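You operate a simulated robot arm through the tools that you are given. There is no shell and no other tool.

The job below is to be done with a simulated two-armed robot. You get a single attempt, and the scene is never put back.

JOB
Pick up the white tag labelled "S3" from the top of the tag table with one hand, pass it to the other hand and put it on the top of the lab bench.

Only the result counts: the job must be done as asked and must still hold three seconds after the hand-in. Knocking over, shifting, dropping, spilling or breaking anything else fails it.

ROBOT AND FRAMES
Two 7-joint arms with three-finger grippers on one trunk, on a base that drives. Base frame: it is fixed to the floor where the robot stands at the start and does not move with it; the origin is under the middle of the robot, x ahead of it, y to its left, z up. Units: cm, degrees, N and s.
The left shoulder is at the start at [9.4, 12.6, 106.3], the right one opposite. With the tool pointing down near the work surface each hand reaches from about 42 to 86 cm from the robot's upright axis, wherever it stands, measured 20 degrees to its own side. Places, roughly: top of the lab bench [-100, -260, 80]. Payload 2.94 kg a hand.
The TCP of each hand is the grasp point between the finger pads, 3 cm short of the fingertips. In the tool frame z runs along the fingers and y along their closing line. Largest opening 12.8 cm; the body of the gripper starts 9.3 cm behind the TCP.
Orientation is that of the tool frame in the base frame, as a unit quaternion [x, y, z, w]. With the fingers straight down and closing along the base's y, the tool's x points along the base's -x, its y along +y and its z along -z.

CONTROLS
- The arms move only by the tool send_rows. It takes "left_commands", "right_commands" or both (then of equal length, played together; a hand with none holds still); each is a list that holds one entry, the list of rows, each a list of 7 numbers: the finger opening in cm, from 0 to 12.8, then the shift along the base's x, y, z in cm, then the turn, a rotation vector about the base's x, y, z in degrees. In form: [[[claw, dx, dy, dz, rx, ry, rz], ...]]. A call has 1 to 20 rows; each row is the pose to reach, as a shift and turn from the pose commanded when the call began. Each row takes 0.2 s and may step no farther than 5 cm and 8.6 degrees from the row before; otherwise, or with a gripper value out of range, the whole call is refused. A pose out of reach is approached as far as the arm can. The call stops where the force on the tool passes 40 N (or 10 N more than at its start, if that is more) or the arm is blocked; 0.2 s more then pass. The fingers move at their own pace and stop on an object; they squeeze with about 23 N. The grip force told is the motor's: it shows also when the fingers shut on nothing. Time passes only in rows, and 0.2 s behind the last, so rows that repeat a pose let the fingers close. The reply holds the time, the measured pose of the TCP, the force on the tool along the base axes, the opening and the grip force, in the units named above and with some noise, with the torque about the TCP (base axes, N m) and any sound that the robot's microphone picked up.
- Cameras (640 x 400 px; columns grow to the right, rows downward): "scene" is now at [21.97, -2.22, 120.62]; the picture's right is [-0.28, -0.96, 0.00], its down [-0.70, 0.20, -0.68] and it looks along [0.66, -0.19, -0.73] (base axes); focal length 214 px, centre (320, 200). "left" rides on the left gripper at [6.9, 1.5, -12] in its tool frame; the picture's right is [-0.21, 0.98, 0.00], its down [-0.82, -0.18, -0.54] and it looks along [-0.53, -0.12, 0.84] (tool axes); focal length 251 px, centre (320, 200). "right" rides on the right gripper at [6.9, -1.5, -12] in its tool frame; the picture's right is [0.21, 0.98, 0.00], its down [-0.82, 0.18, -0.54] and it looks along [-0.53, 0.12, 0.84] (tool axes); focal length 251 px, centre (320, 200). There is no depth. A picture from a camera that has moved, and an enlarged one, comes with that camera's place and axes in the base frame and with its lens.
- get_image(camera): a new picture of that camera. It takes no simulated time.
- move_column(by): slides the trunk up (or, below 0, down) by that many cm; the arms and the scene camera ride with it, the base frame stays. It gives what a move gives, with no picture.
- steer(legs): drives the robot by 1 to 6 legs, each [ahead, left, turn to the left] in cm, cm and degrees, along the robot's own axes; the way and the turn of a leg run together, so that a leg with both is an arc; at most 150 cm and 180 degrees a leg. The arms and the cameras ride along, it lands a little off, and it stops where it bumps. It gives what a move gives.
- pan_tilt(pan, tilt): turns the head with the scene camera to pan (to the left, within 80 degrees either way) and tilt (down, from -29 to 69), counted from straight ahead of the robot. It gives what a move gives.
- enlarge(camera, box): a new picture of the part [left, top, right, bottom] of that camera's present view, enlarged. It takes no simulated time.
- close_job(): hands the job in; it is judged then, once.

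Places have to be worked out from the pictures, the camera data and where the tool is seen. Open the grippers and draw the arms clear of the work before you hand the job in, unless the task says otherwise.

The tools are called as a command line: name --argument value ..., lists and objects as JSON in quotes. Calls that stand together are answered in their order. send_rows: Moves the arms, as the interface text tells. Its arguments: {"type":"object","properties":{"left_commands":{"type":"array"},"right_commands":{"type":"array"}},"required":[]} The other tools are called the same way: move_column (by) slides the trunk up or down; steer (legs) drives the base; pan_tilt (pan, tilt) turns the head that bears the scene camera; get_image (camera) takes a picture; enlarge (camera, box) takes an enlarged picture of a part of a camera's view; close_job () hands the job in.

At the start:

```text
time: 0.0
left_eef_pos: [63.29, 18.48, 102.02]
left_tcp_rot: [0.0, 1.0, 0.001, 0.0]
left_wrist_force: [0.6, -0.6, -0.5]
left_wrist_torque: [-0.01, -0.01, 0.01]
left_finger_gap: 12.82
left_grasp_force: 0.1
right_eef_pos: [41.68, -25.4, 98.48]
right_tcp_rot: [0.0, 1.0, 0.001, 0.0]
right_wrist_force: [0.9, -0.2, -0.5]
right_wrist_torque: [0.01, 0.04, 0.0]
right_finger_gap: 12.8
right_grasp_force: 0.1
trunk travel left (down, up): [-27.5, 27.2]
robot x, y, heading: [0.08, 0.4, -0.1]
head pan, tilt: [-16.1, 47.0]
```

scene: 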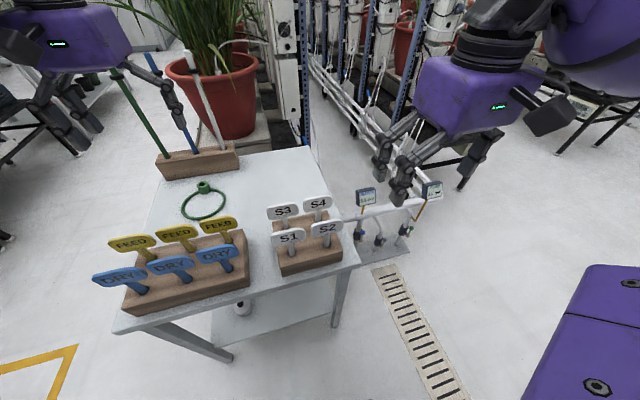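
right: 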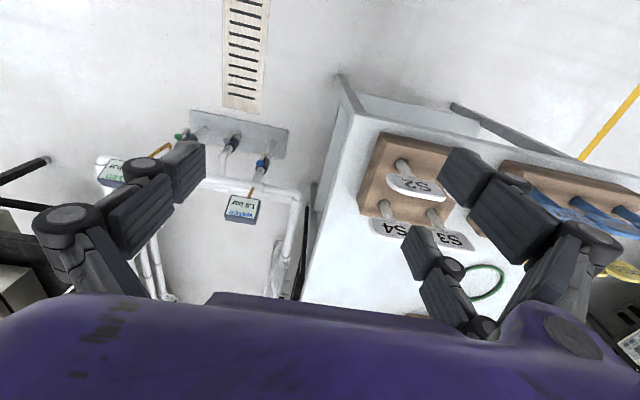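
left: 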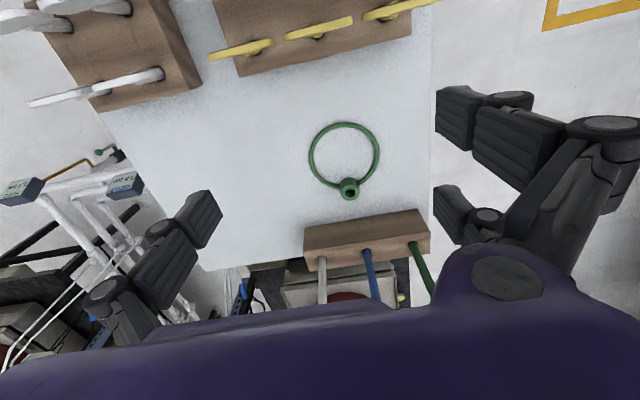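

The pictures show four white tags (S1–S4) standing in a wooden block near the table's right front edge. I take enlarged pictures to locate S3 precisely.

enlarge --camera "scene" --box '[240, 170, 380, 290]'

enlarge --camera "right" --box '[340, 110, 540, 270]'

enlarge --camera "left" --box '[0, 0, 240, 150]'

```text
3.33 times, centred on (310, 230) of scene
camera zoom: at [21.97, -2.22, 120.62], right [-0.28, -0.96, 0.0], down [-0.7, 0.2, -0.68], along [0.66, -0.19, -0.73], focal length 715 px, centre (353, 100)
```

zoom: 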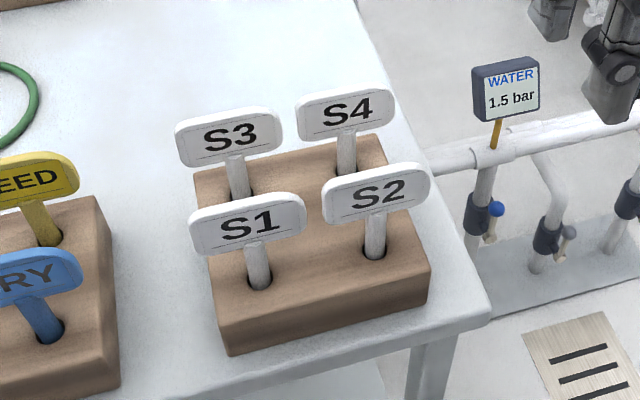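

```text
2.50 times, centred on (440, 190) of right
camera zoom: at [34.87, -26.87, 110.44], right [-0.21, 0.98, 0.0], down [0.82, 0.18, 0.54], along [0.53, 0.12, -0.84], focal length 629 px, centre (20, 225)
```

zoom: 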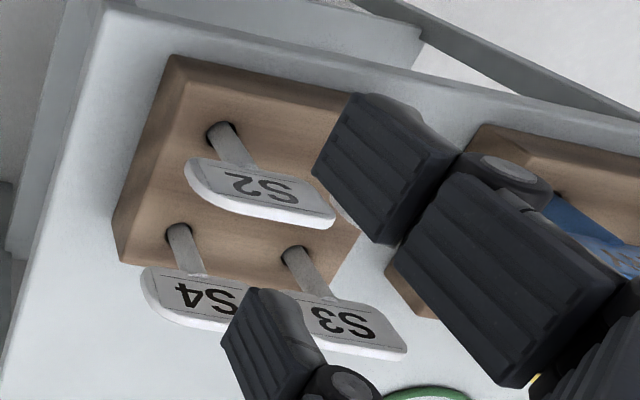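

```text
2.67 times, centred on (120, 75) of left
camera zoom: at [56.43, 20.08, 114.01], right [0.21, 0.98, 0.0], down [0.82, -0.18, 0.54], along [0.53, -0.12, -0.84], focal length 670 px, centre (853, 533)
```

zoom: 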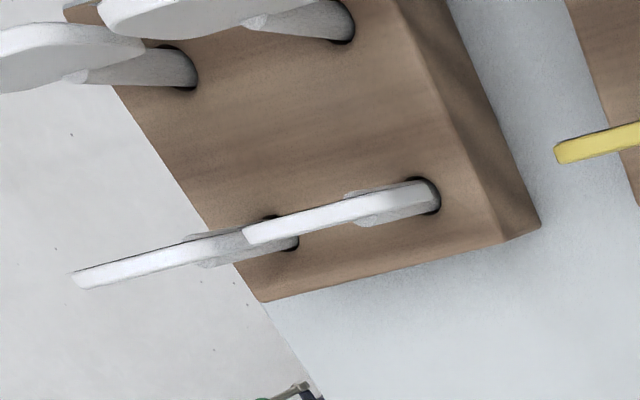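

S3's plate works out at about [55.6, -2.9, 82], facing the robot, on a vertical stem in the block with the block's top at z≈75. Before touching anything, I look around to find the bench and the driving route.

pan_tilt --pan -80 --tilt 25

get_image --camera "scene"

```text
time: 1.3
left_eef_pos: [63.24, 18.52, 101.95]
left_tcp_rot: [0.0, 1.0, 0.0, 0.0]
left_wrist_force: [-0.1, -0.5, 0.1]
left_wrist_torque: [0.03, 0.0, -0.03]
left_finger_gap: 12.83
left_grasp_force: 0.0
right_eef_pos: [41.7, -25.49, 98.42]
right_tcp_rot: [0.0, 1.0, -0.001, 0.0]
right_wrist_force: [-0.7, -0.2, 0.1]
right_wrist_torque: [-0.02, 0.01, 0.01]
right_finger_gap: 12.77
right_grasp_force: 0.1
trunk travel left (down, up): [-27.5, 27.2]
robot x, y, heading: [0.2, 0.22, -0.3]
head pan, tilt: [-80.0, 25.0]
```

```text
taken
camera scene: at [15.92, -9.09, 123.95], right [-0.98, -0.17, 0.0], down [-0.07, 0.42, -0.91], along [0.16, -0.89, -0.42], focal length 214 px, centre (320, 200)
```

scene: 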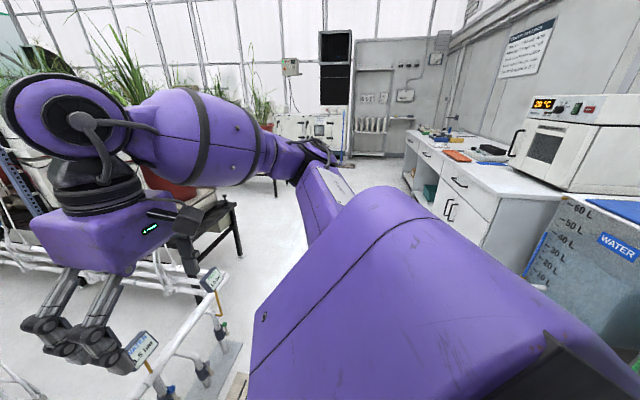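

The bench is along the right-hand wall with its front facing +x, and a water tank and an oven-like device stand at its near end. I enlarge this area to see the free space on the bench.

enlarge --camera "scene" --box '[390, 80, 640, 280]'

enlarge --camera "scene" --box '[400, 110, 540, 210]'

enlarge --camera "scene" --box '[200, 80, 440, 230]'

```text
2.00 times, centred on (515, 180) of scene
camera zoom: at [15.92, -9.09, 123.95], right [-0.98, -0.17, 0.0], down [-0.07, 0.42, -0.91], along [0.16, -0.89, -0.42], focal length 429 px, centre (-70, 240)
```

zoom: 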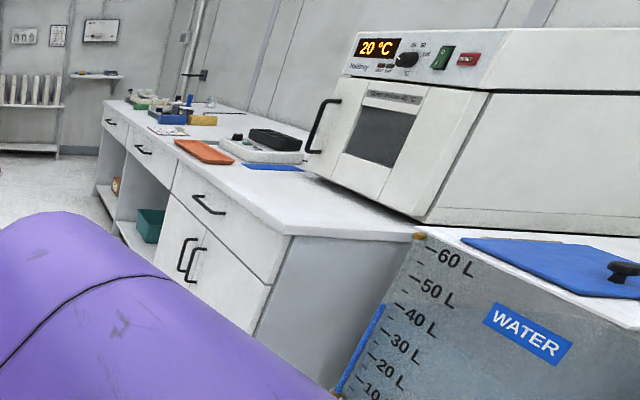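

```text
4.00 times, centred on (470, 160) of scene
camera zoom: at [15.92, -9.09, 123.95], right [-0.98, -0.17, 0.0], down [-0.07, 0.42, -0.91], along [0.16, -0.89, -0.42], focal length 858 px, centre (-280, 360)
```

zoom: 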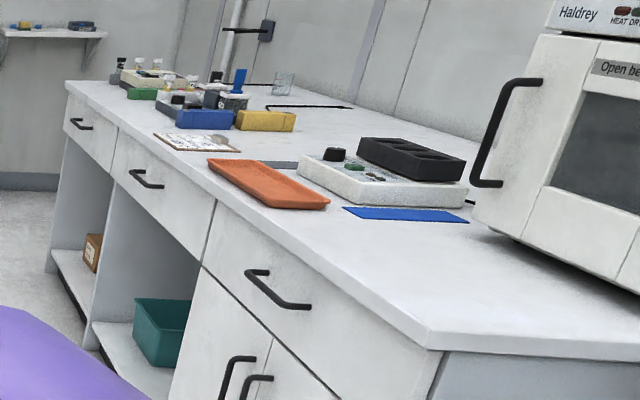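

```text
2.67 times, centred on (320, 155) of scene
camera zoom: at [15.92, -9.09, 123.95], right [-0.98, -0.17, 0.0], down [-0.07, 0.42, -0.91], along [0.16, -0.89, -0.42], focal length 572 px, centre (320, 320)
```

zoom: 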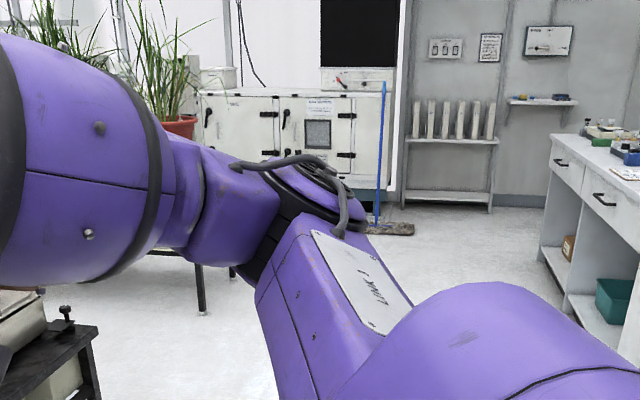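

The front-left part of the bench (around [-72, -150, 80]) is free, and the floor in front of it looks open. I turn the head back to the table and bring the right hand above S3, yawed 90° so that the fingers close along x (the plate's thickness).

pan_tilt --pan 0 --tilt 50

send_rows --right_commands '[[[12.8, 0, 0, 1, 0, 0, 7.5], [11, 0, 0, 2, 0, 0, 15], [9, 0, 2, 2, 0, 0, 22.5], [7, 1, 4, 2, 0, 0, 30], [6, 2, 6, 2, 0, 0, 37.5], [5, 3.5, 8.5, 2, 0, 0, 45], [5, 5, 11, 2, 0, 0, 52.5], [5, 7, 13.5, 2, 0, 0, 60], [5, 9, 16, 2, 0, 0, 67.5], [5, 11, 18.5, 2, 0, 0, 75], [5, 12.5, 20.5, 2, 0, 0, 82.5], [5, 14, 22.5, 2, 0, 0, 90], [5, 14, 22.5, 2, 0, 0, 90]]]'

get_image --camera "scene"

get_image --camera "right"

```text
time: 2.9
left_eef_pos: [63.16, 18.53, 101.97]
left_tcp_rot: [0.0, 1.0, 0.0, 0.0]
left_wrist_force: [-0.4, 0.2, -0.5]
left_wrist_torque: [0.02, 0.02, 0.01]
left_finger_gap: 12.8
left_grasp_force: 0.0
right_eef_pos: [41.58, -25.5, 98.35]
right_tcp_rot: [0.0, 1.0, 0.0, 0.0]
right_wrist_force: [0.4, -0.2, 0.3]
right_wrist_torque: [-0.03, 0.01, 0.01]
right_finger_gap: 12.79
right_grasp_force: 0.1
trunk travel left (down, up): [-27.5, 27.2]
robot x, y, heading: [-0.05, 0.17, 0.2]
head pan, tilt: [0.0, 50.0]
```

```text
time: 5.7
left_eef_pos: [63.25, 18.51, 101.93]
left_tcp_rot: [-0.001, 1.0, 0.0, 0.0]
left_wrist_force: [0.4, -0.3, -0.6]
left_wrist_torque: [0.02, 0.01, 0.01]
left_finger_gap: 12.83
left_grasp_force: 0.1
right_eef_pos: [46.65, 0.21, 100.13]
right_tcp_rot: [-0.706, 0.708, 0.0, 0.0]
right_wrist_force: [-0.9, 0.0, 0.1]
right_wrist_torque: [0.01, 0.01, -0.02]
right_finger_gap: 5.0
right_grasp_force: 0.0
right hand out of reach, approached as far as the arm can: row 10, 11, 12, 13
trunk travel left (down, up): [-27.5, 27.2]
robot x, y, heading: [-0.31, 0.33, -0.2]
head pan, tilt: [0.0, 50.0]
```

```text
taken
camera scene: at [22.03, -0.07, 120.2], right [0.0, -1.0, 0.0], down [-0.77, 0.0, -0.64], along [0.64, 0.0, -0.77], focal length 214 px, centre (320, 200)
```

scene: 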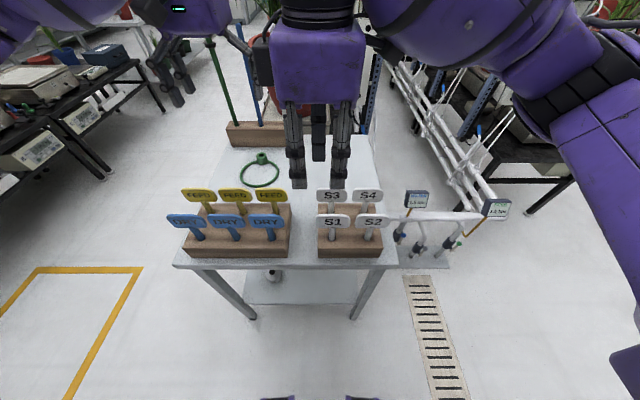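

```text
taken
camera right: at [48.29, -6.66, 112.15], right [-0.98, -0.21, 0.0], down [-0.18, 0.82, 0.54], along [-0.11, 0.53, -0.84], focal length 251 px, centre (320, 200)
```

right: 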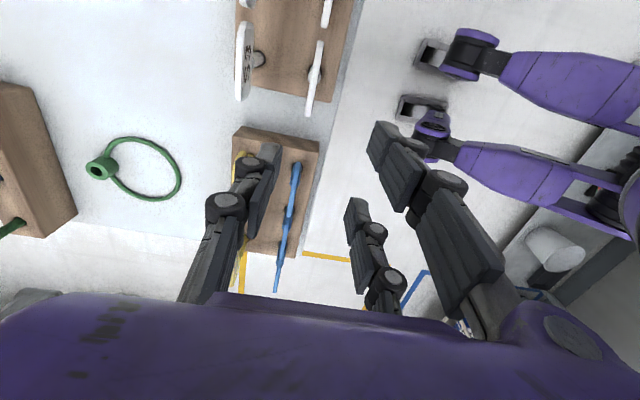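

The +90° yaw runs the right arm out of reach (it ended at [46.7, 0.2]). I unwind the yaw to try the opposite −90° yaw instead, staying at a safe height.

send_rows --right_commands '[[[5, 0, -1, 1, 0, 0, -8], [5, 0, -2, 2, 0, 0, -16], [5, 0, -3, 2, 0, 0, -24], [5, 0, -4, 2, 0, 0, -32], [5, 0, -5, 2, 0, 0, -40], [5, 0, -6, 2, 0, 0, -48], [5, 0, -7, 2, 0, 0, -56], [5, 0, -8, 2, 0, 0, -64], [5, 0, -9, 2, 0, 0, -72], [5, 0, -10, 2, 0, 0, -80], [5, 0, -10, 2, 0, 0, -88], [5, 0, -10, 2, 0, 0, -96], [5, 0, -10, 2, 0, 0, -104], [5, 0, -10, 2, 0, 0, -112], [5, 0, -10, 2, 0, 0, -120], [5, 0, -10, 2, 0, 0, -128], [5, 0, -10, 2, 0, 0, -136], [5, 0, -10, 2, 0, 0, -144], [5, 0, -10, 2, 0, 0, -144]]]'

```text
time: 9.7
left_eef_pos: [63.2, 18.54, 102.01]
left_tcp_rot: [0.0, 1.0, -0.001, 0.001]
left_wrist_force: [0.1, -0.9, 0.1]
left_wrist_torque: [0.0, 0.0, 0.0]
left_finger_gap: 12.77
left_grasp_force: 0.0
right_eef_pos: [46.59, -9.75, 102.04]
right_tcp_rot: [0.455, 0.891, 0.0, 0.0]
right_wrist_force: [-0.3, 0.8, 0.4]
right_wrist_torque: [-0.02, -0.03, 0.01]
right_finger_gap: 5.0
right_grasp_force: 0.1
trunk travel left (down, up): [-27.5, 27.2]
robot x, y, heading: [-0.08, 0.17, 0.0]
head pan, tilt: [0.0, 50.0]
```

No warnings this way: yaw is now −54° at [46.6, -9.8, 102]. I continue to −90° and move over S3.

send_rows --right_commands '[[[5, 1.5, 1, 0, 0, 0, -6], [5, 3, 2, 0, 0, 0, -12], [5, 4.5, 3, 0, 0, 0, -18], [5, 6, 4.2, 0, 0, 0, -24], [5, 7.5, 5.5, 0, 0, 0, -30], [5, 9.1, 6.9, 0, 0, 0, -36], [5, 9.1, 6.9, 0, 0, 0, -36]]]'

get_image --camera "scene"

get_image --camera "right"

get_image --camera "left"

```text
time: 11.3
left_eef_pos: [63.3, 18.55, 102.0]
left_tcp_rot: [0.0, 1.0, 0.0, 0.0]
left_wrist_force: [-0.3, -0.1, -0.8]
left_wrist_torque: [0.01, -0.04, 0.01]
left_finger_gap: 12.82
left_grasp_force: 0.1
right_eef_pos: [55.75, -3.12, 102.08]
right_tcp_rot: [0.707, 0.707, 0.001, 0.002]
right_wrist_force: [0.0, 0.1, -0.8]
right_wrist_torque: [-0.02, -0.03, 0.01]
right_finger_gap: 5.01
right_grasp_force: 0.1
trunk travel left (down, up): [-27.5, 27.2]
robot x, y, heading: [0.27, 0.01, 0.0]
head pan, tilt: [0.0, 50.0]
```

```text
taken
camera scene: at [21.99, -0.05, 120.21], right [0.0, -1.0, 0.0], down [-0.77, 0.0, -0.64], along [0.64, 0.0, -0.77], focal length 214 px, centre (320, 200)
```

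scene: 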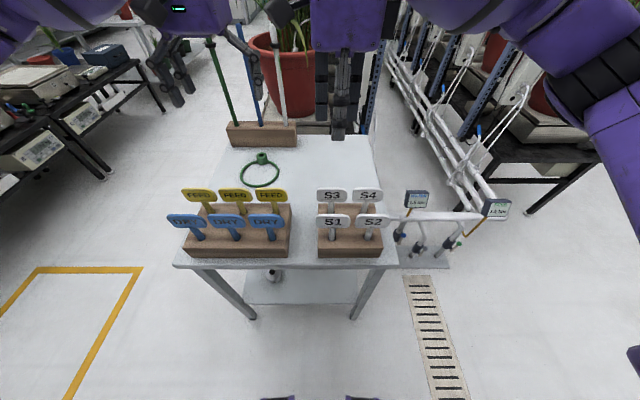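

```text
taken
camera right: at [54.31, 4.0, 114.08], right [0.98, 0.21, 0.0], down [0.18, -0.82, 0.54], along [0.12, -0.53, -0.84], focal length 251 px, centre (320, 200)
```

right: 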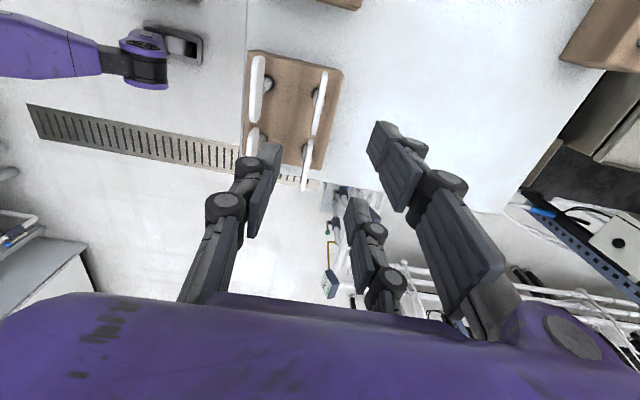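

```text
taken
camera left: at [56.41, 20.04, 114.03], right [0.21, 0.98, 0.0], down [0.82, -0.18, 0.54], along [0.53, -0.12, -0.84], focal length 251 px, centre (320, 200)
```

left: 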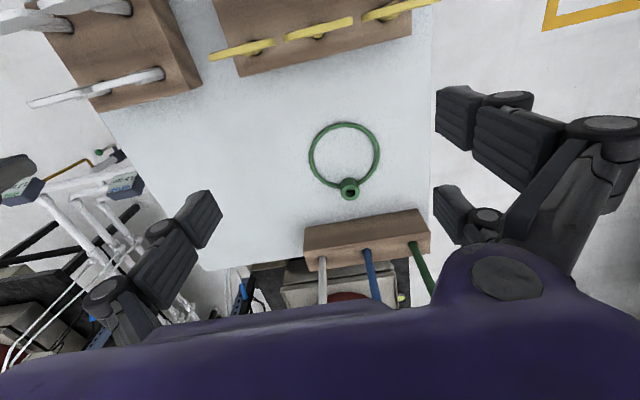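

The −90° yaw works: the right hand is above S3 at [55.75, -3.1, 102]. I enlarge the right camera's view to measure S3's plate exactly from this new angle.

enlarge --camera "right" --box '[230, 40, 390, 200]'

enlarge --camera "scene" --box '[290, 160, 410, 270]'

```text
2.50 times, centred on (310, 120) of right
camera zoom: at [54.31, 4.0, 114.08], right [0.98, 0.21, 0.0], down [0.18, -0.82, 0.54], along [0.12, -0.53, -0.84], focal length 629 px, centre (345, 400)
```

zoom: 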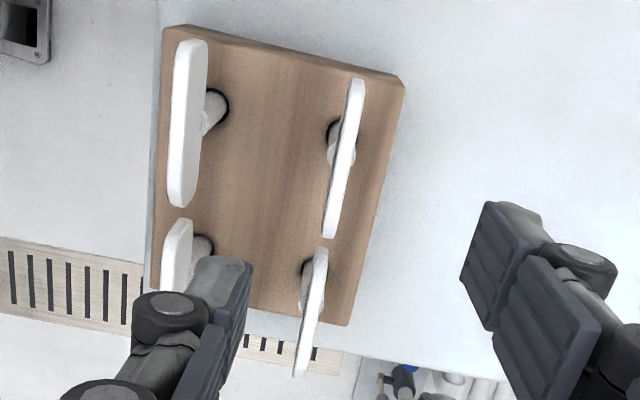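

```text
3.64 times, centred on (350, 215) of scene
camera zoom: at [21.99, -0.05, 120.21], right [0.0, -1.0, 0.0], down [-0.77, 0.0, -0.64], along [0.64, 0.0, -0.77], focal length 780 px, centre (211, 146)
```

zoom: 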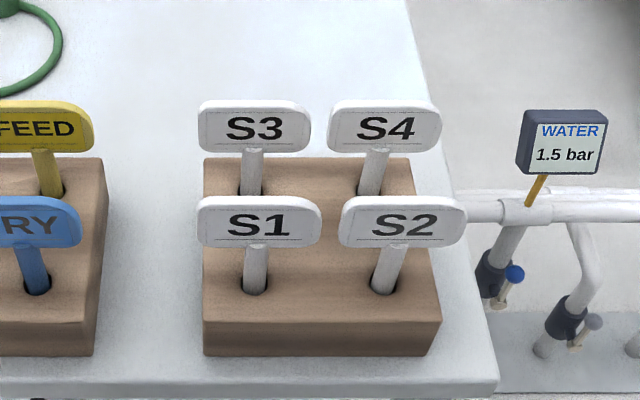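

All views agree: S3's plate spans x≈55.7, y −6.7…+0.75 and z 79.2…84.2, with the stem below it. I lower to z≈87 first and check the alignment.

send_rows --right_commands '[[[5, 0, 0.15, -4, 0, 0, 0], [5, 0, 0.15, -8, 0, 0, 0], [5, 0, 0.15, -12, 0, 0, 0], [5, 0, 0.15, -14, 0, 0, 0], [5, 0, 0.15, -14, 0, 0, 0]]]'

enlarge --camera "scene" --box '[270, 100, 430, 260]'

get_image --camera "right"

enlarge --camera "left" --box '[0, 0, 240, 150]'

```text
time: 12.5
left_eef_pos: [63.26, 18.54, 101.94]
left_tcp_rot: [0.0, 1.0, 0.0, 0.0]
left_wrist_force: [0.0, -0.1, 0.0]
left_wrist_torque: [0.03, 0.0, 0.02]
left_finger_gap: 12.78
left_grasp_force: 0.1
right_eef_pos: [55.74, -2.88, 88.05]
right_tcp_rot: [0.708, 0.707, 0.001, 0.001]
right_wrist_force: [0.3, 1.4, 0.3]
right_wrist_torque: [-0.01, 0.01, 0.0]
right_finger_gap: 4.98
right_grasp_force: 0.0
trunk travel left (down, up): [-27.5, 27.2]
robot x, y, heading: [-0.1, -0.1, -0.1]
head pan, tilt: [0.0, 50.0]
```

```text
2.50 times, centred on (350, 180) of scene
camera zoom: at [22.01, -0.01, 120.21], right [0.0, -1.0, 0.0], down [-0.77, 0.0, -0.64], along [0.64, 0.0, -0.77], focal length 536 px, centre (245, 250)
```

zoom: 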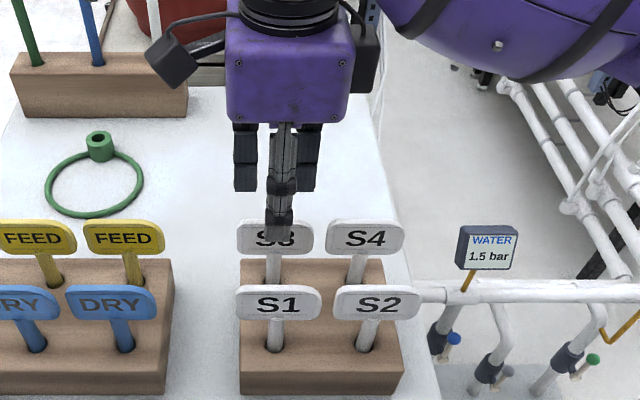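

```text
taken
camera right: at [54.31, 4.25, 100.06], right [0.98, 0.21, 0.0], down [0.18, -0.82, 0.54], along [0.12, -0.53, -0.84], focal length 251 px, centre (320, 200)
```

right: 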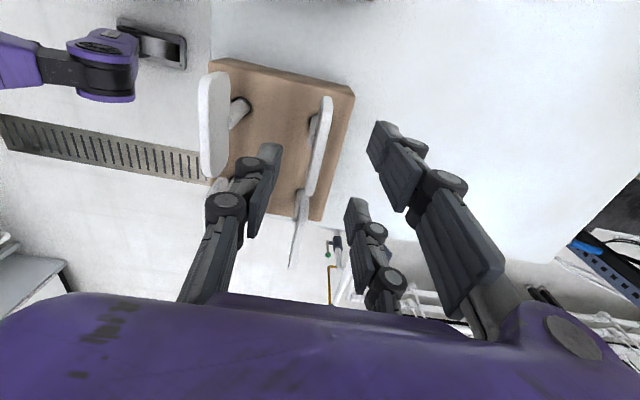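

```text
2.67 times, centred on (120, 75) of left
camera zoom: at [56.43, 20.08, 114.01], right [0.21, 0.98, 0.0], down [0.82, -0.18, 0.54], along [0.53, -0.12, -0.84], focal length 670 px, centre (853, 533)
```

zoom: 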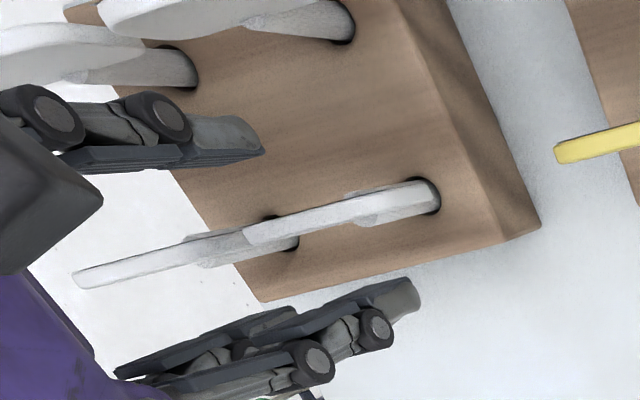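

The picture shows the gripper has one front finger and a pair of rear fingers about 6 cm apart; the right rear one would pass close to S4. I shift 0.4 cm left, then lower to z≈82.8 so the fingertips sit just above the plate's bottom edge.

send_rows --right_commands '[[[5, 0, 0.4, 0, 0, 0, 0], [5, 0, 0.4, -2, 0, 0, 0], [5, 0, 0.4, -4, 0, 0, 0], [5, 0, 0.4, -5.2, 0, 0, 0], [5, 0, 0.4, -5.2, 0, 0, 0]]]'

enlarge --camera "scene" --box '[270, 130, 430, 260]'

enlarge --camera "right" --box '[180, 60, 440, 260]'

enlarge --camera "left" --box '[0, 0, 240, 150]'

```text
time: 13.7
left_eef_pos: [63.16, 18.54, 102.05]
left_tcp_rot: [0.001, 1.0, -0.001, 0.001]
left_wrist_force: [0.1, -0.8, 0.5]
left_wrist_torque: [0.0, 0.0, 0.01]
left_finger_gap: 12.82
left_grasp_force: 0.1
right_eef_pos: [55.73, -2.39, 82.79]
right_tcp_rot: [0.707, 0.707, -0.001, 0.0]
right_wrist_force: [-0.8, 0.6, 0.9]
right_wrist_torque: [-0.03, 0.01, 0.02]
right_finger_gap: 4.99
right_grasp_force: 0.0
trunk travel left (down, up): [-27.5, 27.2]
robot x, y, heading: [-0.08, 0.1, -0.0]
head pan, tilt: [0.0, 50.0]
```

```text
3.08 times, centred on (350, 195) of scene
camera zoom: at [22.01, -0.01, 120.21], right [0.0, -1.0, 0.0], down [-0.77, 0.0, -0.64], along [0.64, 0.0, -0.77], focal length 660 px, centre (228, 215)
```

zoom: 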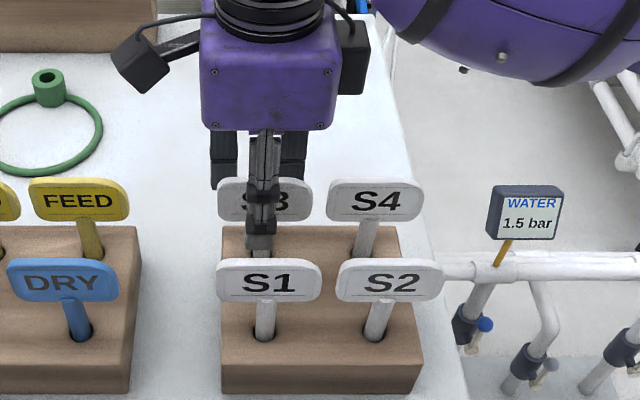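

```text
2.00 times, centred on (310, 160) of right
camera zoom: at [54.37, 4.61, 94.79], right [0.98, 0.21, 0.0], down [0.18, -0.82, 0.54], along [0.12, -0.53, -0.84], focal length 503 px, centre (340, 280)
```

zoom: 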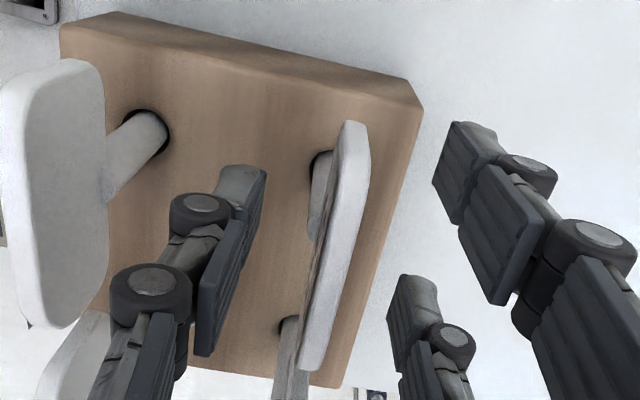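

```text
2.67 times, centred on (120, 75) of left
camera zoom: at [56.43, 20.08, 114.01], right [0.21, 0.98, 0.0], down [0.82, -0.18, 0.54], along [0.53, -0.12, -0.84], focal length 670 px, centre (853, 533)
```

zoom: 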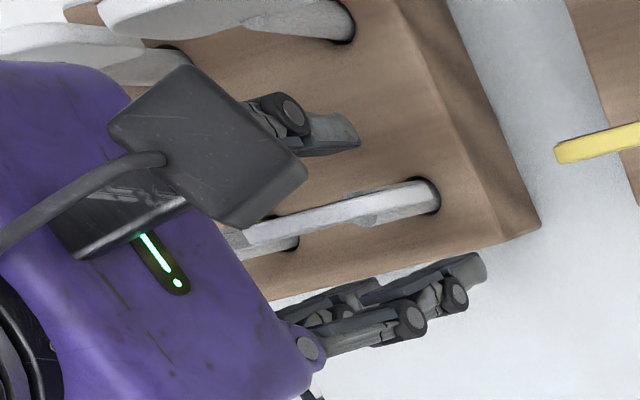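

The plate sits midway between the fingers with clearance to S1 and S4. I close the fingers on it.

send_rows --right_commands '[[[3, 0, 0, 0, 0, 0, 0], [2, 0, 0, 0, 0, 0, 0], [1, 0, 0, 0, 0, 0, 0], [0, 0, 0, 0, 0, 0, 0], [0, 0, 0, 0, 0, 0, 0], [0, 0, 0, 0, 0, 0, 0]]]'

enlarge --camera "right" --box '[180, 60, 440, 260]'

enlarge --camera "left" --box '[0, 0, 240, 150]'

```text
time: 15.1
left_eef_pos: [63.31, 18.6, 102.01]
left_tcp_rot: [0.0, 1.0, 0.0, 0.0]
left_wrist_force: [-0.2, -0.1, -0.5]
left_wrist_torque: [0.02, -0.02, -0.01]
left_finger_gap: 12.78
left_grasp_force: 0.0
right_eef_pos: [55.73, -2.48, 82.8]
right_tcp_rot: [0.707, 0.707, 0.0, -0.001]
right_wrist_force: [-3.6, -1.5, 0.2]
right_wrist_torque: [0.0, 0.23, 0.04]
right_finger_gap: 0.78
right_grasp_force: 23.1
trunk travel left (down, up): [-27.5, 27.2]
robot x, y, heading: [0.68, -0.25, 0.2]
head pan, tilt: [0.0, 50.0]
```

```text
2.00 times, centred on (310, 160) of right
camera zoom: at [54.35, 4.62, 94.82], right [0.98, 0.21, 0.0], down [0.18, -0.82, 0.54], along [0.12, -0.53, -0.84], focal length 503 px, centre (340, 280)
```

zoom: 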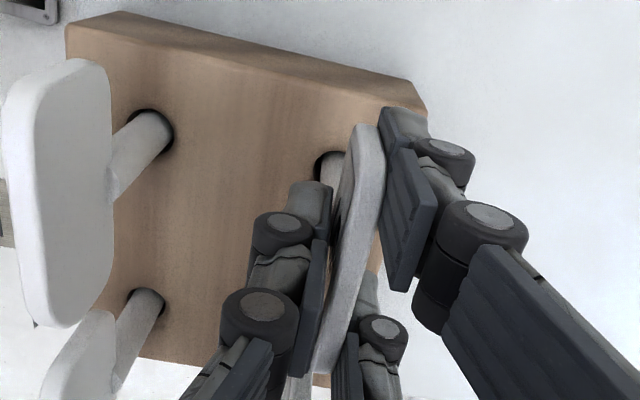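

```text
2.67 times, centred on (120, 75) of left
camera zoom: at [56.41, 20.08, 114.02], right [0.21, 0.98, 0.0], down [0.82, -0.18, 0.54], along [0.53, -0.12, -0.84], focal length 670 px, centre (853, 533)
```

zoom: 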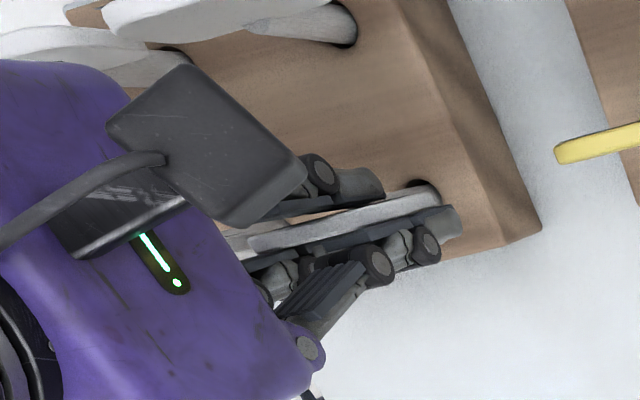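

S3 is gripped (gap 0.78 cm, 23 N) with a slight side load of −3.6 N in x. I ease the hand a little in −x to unload the stem in its hole before lifting.

send_rows --right_commands '[[[0, -0.15, 0, 0, 0, 0, 0], [0, -0.25, 0, 0, 0, 0, 0], [0, -0.25, 0, 0, 0, 0, 0]]]'

```text
time: 15.9
left_eef_pos: [63.27, 18.47, 101.91]
left_tcp_rot: [0.0, 1.0, 0.0, 0.001]
left_wrist_force: [-0.9, 0.1, -0.7]
left_wrist_torque: [0.0, 0.04, -0.02]
left_finger_gap: 12.82
left_grasp_force: 0.1
right_eef_pos: [55.58, -2.4, 82.92]
right_tcp_rot: [0.708, 0.706, 0.0, 0.0]
right_wrist_force: [-0.6, 0.8, 2.1]
right_wrist_torque: [0.03, -0.09, 0.0]
right_finger_gap: 0.59
right_grasp_force: 23.3
trunk travel left (down, up): [-27.5, 27.2]
robot x, y, heading: [0.2, -0.22, 0.0]
head pan, tilt: [0.0, 50.0]
```

The side load is gone. Now I lift straight up slowly by about 12 cm.

send_rows --right_commands '[[[0, 0, 0, 0.5, 0, 0, 0], [0, 0, 0, 1, 0, 0, 0], [0, 0, 0, 1.7, 0, 0, 0], [0, 0, 0, 2.4, 0, 0, 0], [0, 0, 0, 3.2, 0, 0, 0], [0, 0, 0, 4, 0, 0, 0], [0, 0, 0, 5, 0, 0, 0], [0, 0, 0, 6, 0, 0, 0], [0, 0, 0, 7.5, 0, 0, 0], [0, 0, 0, 9, 0, 0, 0], [0, 0, 0, 10.5, 0, 0, 0], [0, 0, 0, 12, 0, 0, 0], [0, 0, 0, 12, 0, 0, 0]]]'

enlarge --camera "scene" --box '[250, 60, 430, 260]'

get_image --camera "right"

get_image --camera "left"

```text
time: 18.7
left_eef_pos: [63.2, 18.55, 101.87]
left_tcp_rot: [0.0, 1.0, 0.0, 0.0]
left_wrist_force: [-0.3, -0.5, 0.4]
left_wrist_torque: [0.0, -0.01, -0.05]
left_finger_gap: 12.81
left_grasp_force: 0.0
right_eef_pos: [55.46, -2.38, 94.9]
right_tcp_rot: [0.707, 0.707, 0.0, 0.0]
right_wrist_force: [0.1, 0.4, -0.4]
right_wrist_torque: [-0.02, -0.01, 0.03]
right_finger_gap: 0.58
right_grasp_force: 23.9
trunk travel left (down, up): [-27.5, 27.2]
robot x, y, heading: [-0.44, -0.12, -0.0]
head pan, tilt: [0.0, 50.0]
```

```text
2.00 times, centred on (340, 160) of scene
camera zoom: at [22.03, -0.02, 120.2], right [0.0, -1.0, 0.0], down [-0.77, 0.0, -0.64], along [0.64, 0.0, -0.77], focal length 429 px, centre (280, 280)
```

zoom: 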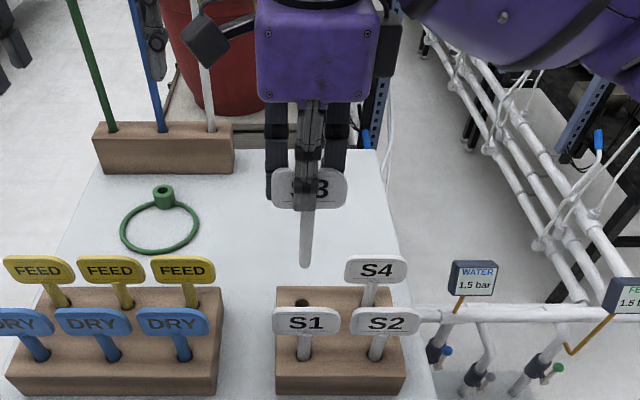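

```text
taken
camera right: at [54.08, 4.61, 106.83], right [0.98, 0.21, 0.0], down [0.18, -0.82, 0.54], along [0.12, -0.53, -0.84], focal length 251 px, centre (320, 200)
```

right: 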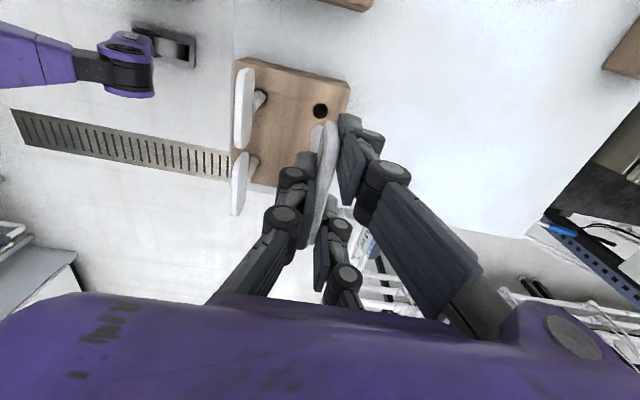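

```text
taken
camera left: at [56.44, 20.07, 114.0], right [0.21, 0.98, 0.0], down [0.82, -0.18, 0.54], along [0.53, -0.12, -0.84], focal length 251 px, centre (320, 200)
```

left: 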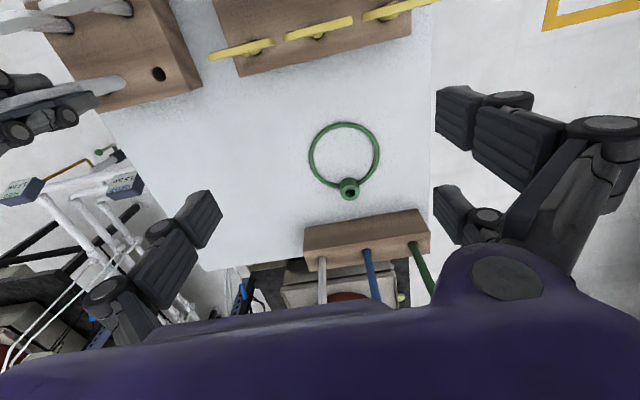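

S3 is out of the block: the stem is about 8.7 cm long, and its middle is about 8 cm below the right TCP. Next I prepare the left hand as receiver, pitching it up until its fingers point forward (+x), closing along y.

send_rows --left_commands '[[[12.8, -1, 0.5, 0.5, 0, -8, 0], [12.8, -2, 1, 1, 0, -16, 0], [12.8, -3, 1.5, 1.5, 0, -24, 0], [12.8, -4, 2, 2, 0, -32, 0], [12.8, -5, 2, 2, 0, -40, 0], [12.8, -6, 2, 2, 0, -48, 0], [12.8, -7, 2, 2, 0, -56, 0], [12.8, -8, 2, 2, 0, -64, 0], [12.8, -9, 2, 2, 0, -72, 0], [12.8, -10, 2, 2, 0, -80, 0], [12.8, -11, 2, 2, 0, -85, 0], [12.8, -12, 2, 2, 0, -90, 0], [12.8, -12, 2, 2, 0, -90, 0]]]'

get_image --camera "scene"

get_image --camera "left"

```text
time: 21.5
left_eef_pos: [62.02, 25.88, 104.72]
left_tcp_rot: [-0.005, 0.728, -0.021, 0.685]
left_wrist_force: [-0.8, 1.6, 1.0]
left_wrist_torque: [0.03, 0.13, -0.13]
left_finger_gap: 12.8
left_grasp_force: 0.1
left hand out of reach, approached as far as the arm can: row 7, 8, 9, 10, 11, 12, 13
right_eef_pos: [55.49, -2.09, 94.86]
right_tcp_rot: [0.707, 0.708, -0.001, 0.002]
right_wrist_force: [-0.7, 1.0, -0.6]
right_wrist_torque: [-0.08, -0.03, -0.01]
right_finger_gap: 0.61
right_grasp_force: 22.9
trunk travel left (down, up): [-27.5, 27.2]
robot x, y, heading: [-0.11, -0.21, -0.1]
head pan, tilt: [0.0, 50.0]
```

```text
taken
camera scene: at [21.91, 0.27, 120.2], right [0.0, -1.0, 0.0], down [-0.77, 0.0, -0.64], along [0.64, 0.0, -0.77], focal length 214 px, centre (320, 200)
```

scene: 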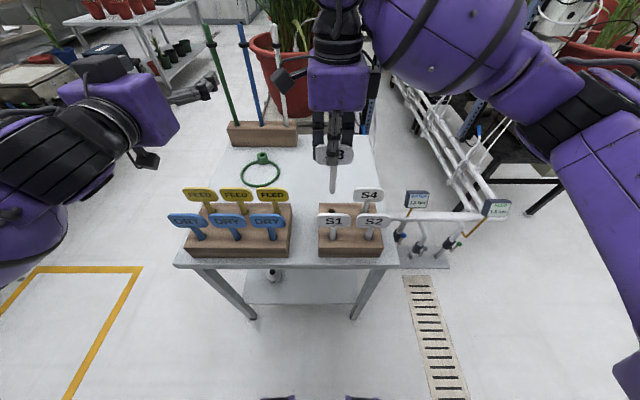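

```text
taken
camera left: at [49.81, 27.42, 98.58], right [0.03, 0.98, 0.18], down [-0.49, -0.14, 0.86], along [0.87, -0.12, 0.48], focal length 251 px, centre (320, 200)
```

left: 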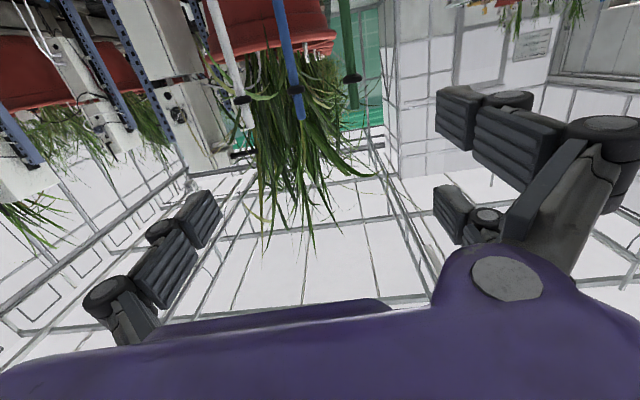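

The left hand reached a near-horizontal, forward-pointing pose at [62, 26, 104.7], so it needs a somewhat farther handover spot. I move the right hand with the tag forward and up to about [69, 0.5, 105.5] and see whether it reaches.

send_rows --right_commands '[[[0, 1, 0, 2, 0, 0, 0], [0, 2, 0.2, 4, 0, 0, 0], [0, 3.5, 0.6, 6, 0, 0, 0], [0, 5.5, 1, 8, 0, 0, 0], [0, 7.5, 1.4, 9.5, 0, 0, 0], [0, 9.5, 1.8, 10.6, 0, 0, 0], [0, 11.5, 2.2, 10.6, 0, 0, 0], [0, 13.5, 2.6, 10.6, 0, 0, 0], [0, 13.5, 2.6, 10.6, 0, 0, 0]]]'

```text
time: 23.5
left_eef_pos: [62.11, 25.52, 104.71]
left_tcp_rot: [-0.005, 0.729, -0.02, 0.684]
left_wrist_force: [-0.6, -0.8, 0.1]
left_wrist_torque: [0.02, -0.04, -0.03]
left_finger_gap: 12.83
left_grasp_force: 0.0
right_eef_pos: [69.03, 0.19, 105.27]
right_tcp_rot: [0.707, 0.708, 0.0, 0.001]
right_wrist_force: [0.2, -0.5, 0.1]
right_wrist_torque: [-0.05, 0.01, -0.01]
right_finger_gap: 0.6
right_grasp_force: 23.2
trunk travel left (down, up): [-27.5, 27.2]
robot x, y, heading: [0.1, 0.22, -0.1]
head pan, tilt: [0.0, 50.0]
```

The right hand holds S3 at [69.0, 0.2, 105.3], so the stem runs from z≈101.6 to 92.9 at y≈−0.4. I bring the left hand in sideways, fingertips kept short of the stem (x_TCP≈62.5), to line up at z≈97.

send_rows --left_commands '[[[12.8, 0, -1.5, -2, 0, 0, 0], [12.8, 0, -4.5, -4, 0, -0.5, 0], [12.8, 0, -8, -6, 0.3, -1, 0.2], [12.8, 0.2, -11.5, -7.7, 0.6, -1.5, 0.4], [12.8, 0.4, -15, -7.7, 1, -2, 0.6], [12.8, 0.4, -18.5, -7.7, 1.5, -2.5, 0.8], [12.8, 0.4, -22, -7.7, 2, -3, 1], [12.8, 0.4, -25.9, -7.7, 2.1, -3.6, 1.2], [12.8, 0.4, -25.9, -7.7, 2.1, -3.6, 1.2]]]'

get_image --camera "scene"

get_image --camera "left"

get_image --camera "right"

```text
time: 25.5
left_eef_pos: [62.31, -0.32, 97.06]
left_tcp_rot: [0.001, 0.707, 0.001, 0.707]
left_wrist_force: [0.1, 0.0, 0.9]
left_wrist_torque: [-0.01, 0.01, 0.01]
left_finger_gap: 12.82
left_grasp_force: 0.0
right_eef_pos: [68.94, 0.34, 105.25]
right_tcp_rot: [0.707, 0.707, 0.0, 0.0]
right_wrist_force: [-0.1, 0.3, -0.1]
right_wrist_torque: [-0.01, -0.03, -0.02]
right_finger_gap: 0.59
right_grasp_force: 23.1
trunk travel left (down, up): [-27.5, 27.2]
robot x, y, heading: [-0.09, 0.27, 0.1]
head pan, tilt: [0.0, 50.0]
```

```text
taken
camera scene: at [22.03, 0.06, 120.2], right [0.0, -1.0, 0.0], down [-0.77, 0.0, -0.64], along [0.64, 0.0, -0.77], focal length 214 px, centre (320, 200)
```

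scene: 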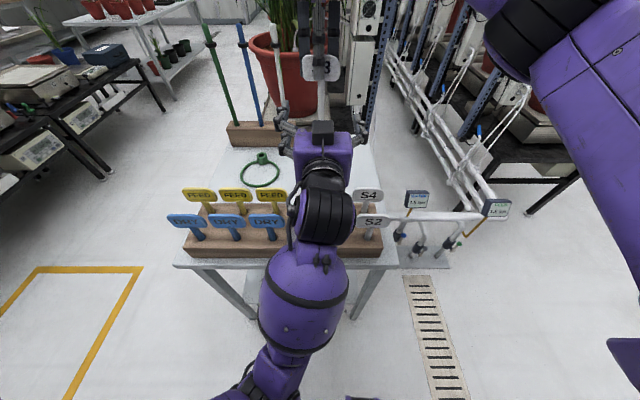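

```text
taken
camera left: at [50.43, 1.2, 90.21], right [0.0, 0.98, 0.22], down [-0.54, -0.18, 0.82], along [0.84, -0.12, 0.53], focal length 251 px, centre (320, 200)
```

left: 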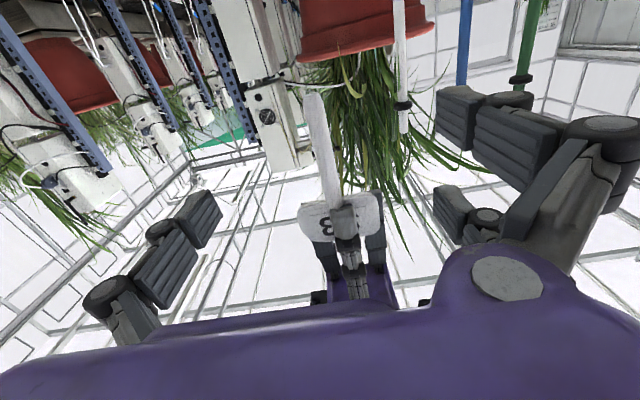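

```text
taken
camera right: at [67.59, 7.29, 117.34], right [0.98, 0.21, 0.0], down [0.18, -0.82, 0.54], along [0.12, -0.53, -0.84], focal length 251 px, centre (320, 200)
```

right: 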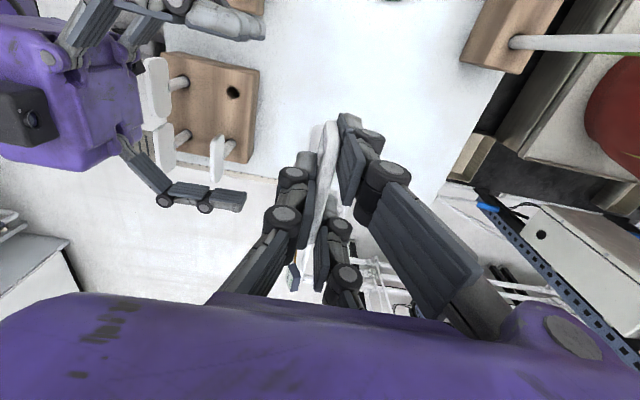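

Both hands are lined up: the stem is centred between the open left fingers, which sit just below the plate and the right fingertips. I advance the left hand 5.2 cm in +x so that the stem lies about 1.5 cm from its fingertips.

send_rows --left_commands '[[[12.8, 1, 0, 0, 0, 0, 0], [12.8, 2, 0, 0, 0, 0, 0], [12.8, 3, 0, 0, 0, 0, 0], [12.8, 4, 0, 0, 0, 0, 0], [12.8, 5.2, 0, 0, 0, 0, 0], [12.8, 5.2, 0, 0, 0, 0, 0]]]'

get_image --camera "left"

get_image --camera "right"

```text
time: 26.9
left_eef_pos: [67.41, -0.32, 97.05]
left_tcp_rot: [0.001, 0.707, 0.001, 0.707]
left_wrist_force: [-0.3, 0.4, 0.6]
left_wrist_torque: [-0.01, -0.02, 0.02]
left_finger_gap: 12.82
left_grasp_force: 0.1
right_eef_pos: [68.95, 0.19, 105.44]
right_tcp_rot: [0.708, 0.707, 0.0, -0.001]
right_wrist_force: [1.3, 0.7, -0.1]
right_wrist_torque: [0.0, -0.01, 0.03]
right_finger_gap: 0.57
right_grasp_force: 22.9
trunk travel left (down, up): [-27.5, 27.2]
robot x, y, heading: [-0.14, -0.2, 0.1]
head pan, tilt: [0.0, 50.0]
```

```text
taken
camera left: at [55.56, 1.25, 90.21], right [0.0, 0.98, 0.22], down [-0.54, -0.18, 0.82], along [0.84, -0.12, 0.53], focal length 251 px, centre (320, 200)
```

left: 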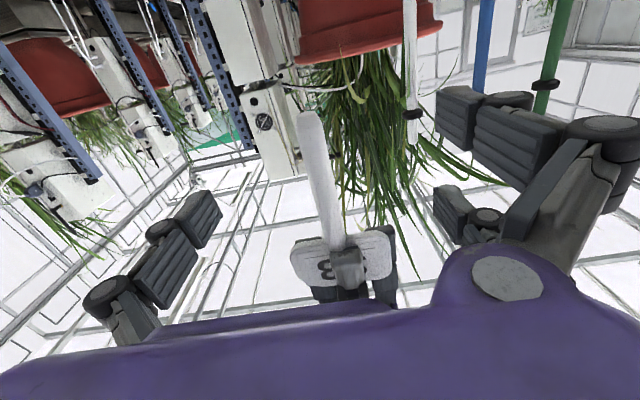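

```text
taken
camera right: at [67.56, 7.21, 117.37], right [0.98, 0.21, 0.0], down [0.18, -0.82, 0.54], along [0.12, -0.53, -0.84], focal length 251 px, centre (320, 200)
```

right: 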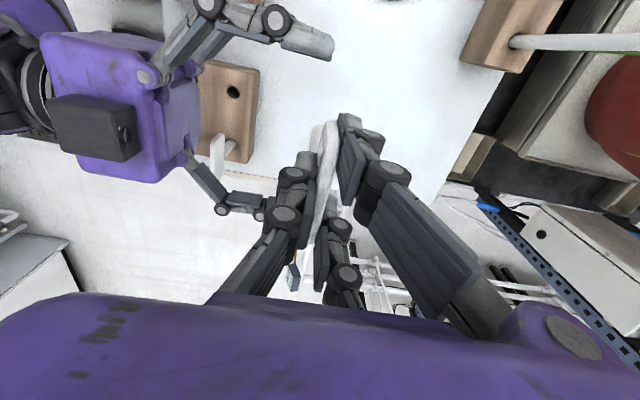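

The stem is centred between the left fingers, and the hands are clear of each other. I close the left fingers gradually on the stem while the right hand keeps its hold.

send_rows --left_commands '[[[10, 0, 0, 0, 0, 0, 0], [7, 0, 0, 0, 0, 0, 0], [5, 0, 0, 0, 0, 0, 0], [3.5, 0, 0, 0, 0, 0, 0], [2.5, 0, 0, 0, 0, 0, 0], [1.5, 0, 0, 0, 0, 0, 0], [0.7, 0, 0, 0, 0, 0, 0], [0, 0, 0, 0, 0, 0, 0], [0, 0, 0, 0, 0, 0, 0], [0, 0, 0, 0, 0, 0, 0]]]'

get_image --camera "left"

get_image --camera "right"

```text
time: 29.1
left_eef_pos: [67.38, -0.26, 97.13]
left_tcp_rot: [0.0, 0.707, 0.0, 0.707]
left_wrist_force: [5.0, 6.1, 1.0]
left_wrist_torque: [-0.28, 0.3, 0.09]
left_finger_gap: 1.16
left_grasp_force: 23.5
right_eef_pos: [69.05, 0.09, 105.27]
right_tcp_rot: [0.708, 0.706, 0.0, 0.001]
right_wrist_force: [-4.9, -6.6, -0.9]
right_wrist_torque: [-0.22, 0.13, -0.05]
right_finger_gap: 0.62
right_grasp_force: 22.5
trunk travel left (down, up): [-27.5, 27.2]
robot x, y, heading: [-0.44, -0.27, -0.1]
head pan, tilt: [0.0, 50.0]
```

```text
taken
camera left: at [55.56, 1.29, 90.21], right [0.0, 0.98, 0.22], down [-0.54, -0.18, 0.82], along [0.84, -0.12, 0.53], focal length 251 px, centre (320, 200)
```

left: 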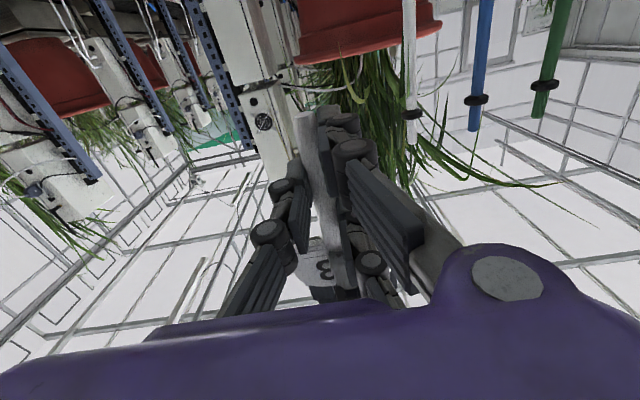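

```text
taken
camera right: at [67.58, 7.18, 117.34], right [0.98, 0.21, 0.0], down [0.18, -0.82, 0.54], along [0.12, -0.53, -0.84], focal length 251 px, centre (320, 200)
```

right: 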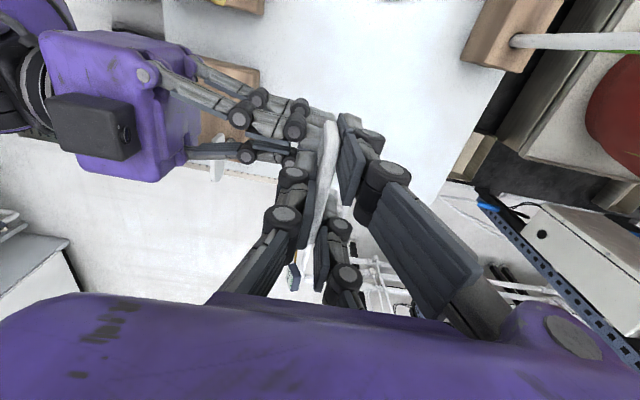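

The left hand now grips the stem firmly (gap 1.16 cm, 23.5 N). I open the right fingers slowly and check that the tag stays with the left hand.

send_rows --right_commands '[[[1, 0, 0, 0, 0, 0, 0], [1.6, 0, 0, 0, 0, 0, 0], [2.4, 0, 0, 0, 0, 0, 0], [3.2, 0, 0, 0, 0, 0, 0], [4, 0, 0, 0, 0, 0, 0], [4, 0, 0, 0, 0, 0, 0]]]'

get_image --camera "left"

get_image --camera "right"

```text
time: 30.5
left_eef_pos: [67.38, -0.45, 97.15]
left_tcp_rot: [0.001, 0.707, -0.001, 0.707]
left_wrist_force: [0.0, -0.7, 0.1]
left_wrist_torque: [0.0, 0.01, 0.03]
left_finger_gap: 1.11
left_grasp_force: 22.9
right_eef_pos: [68.99, 0.24, 105.45]
right_tcp_rot: [0.708, 0.707, 0.0, 0.0]
right_wrist_force: [-0.7, 0.3, 0.6]
right_wrist_torque: [0.0, 0.04, 0.01]
right_finger_gap: 3.99
right_grasp_force: 0.0
trunk travel left (down, up): [-27.5, 27.2]
robot x, y, heading: [-0.34, 0.07, -0.3]
head pan, tilt: [0.0, 50.0]
```

```text
taken
camera left: at [55.55, 1.25, 90.22], right [0.0, 0.98, 0.22], down [-0.54, -0.18, 0.82], along [0.84, -0.12, 0.53], focal length 251 px, centre (320, 200)
```

left: 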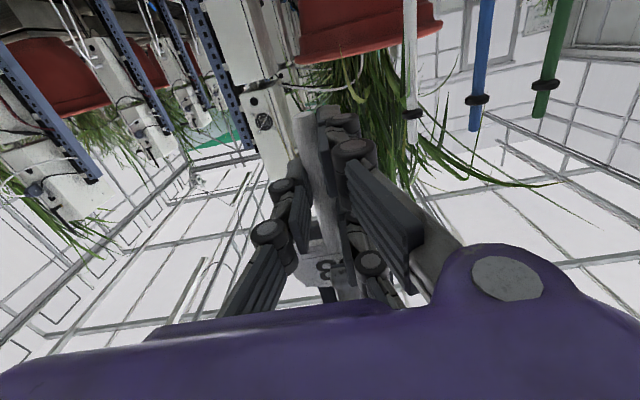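

```text
taken
camera right: at [67.57, 7.21, 117.35], right [0.98, 0.21, 0.0], down [0.18, -0.82, 0.54], along [0.12, -0.53, -0.84], focal length 251 px, centre (320, 200)
```

right: 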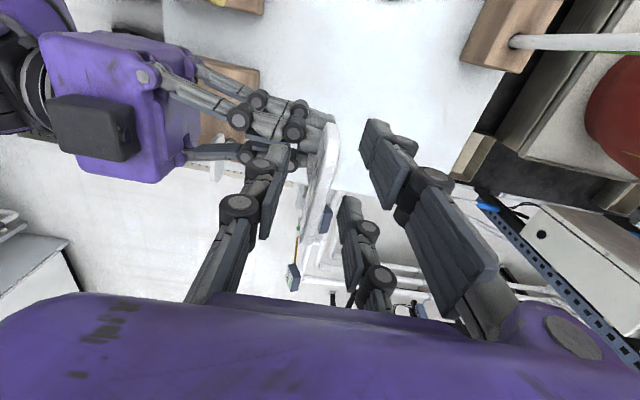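

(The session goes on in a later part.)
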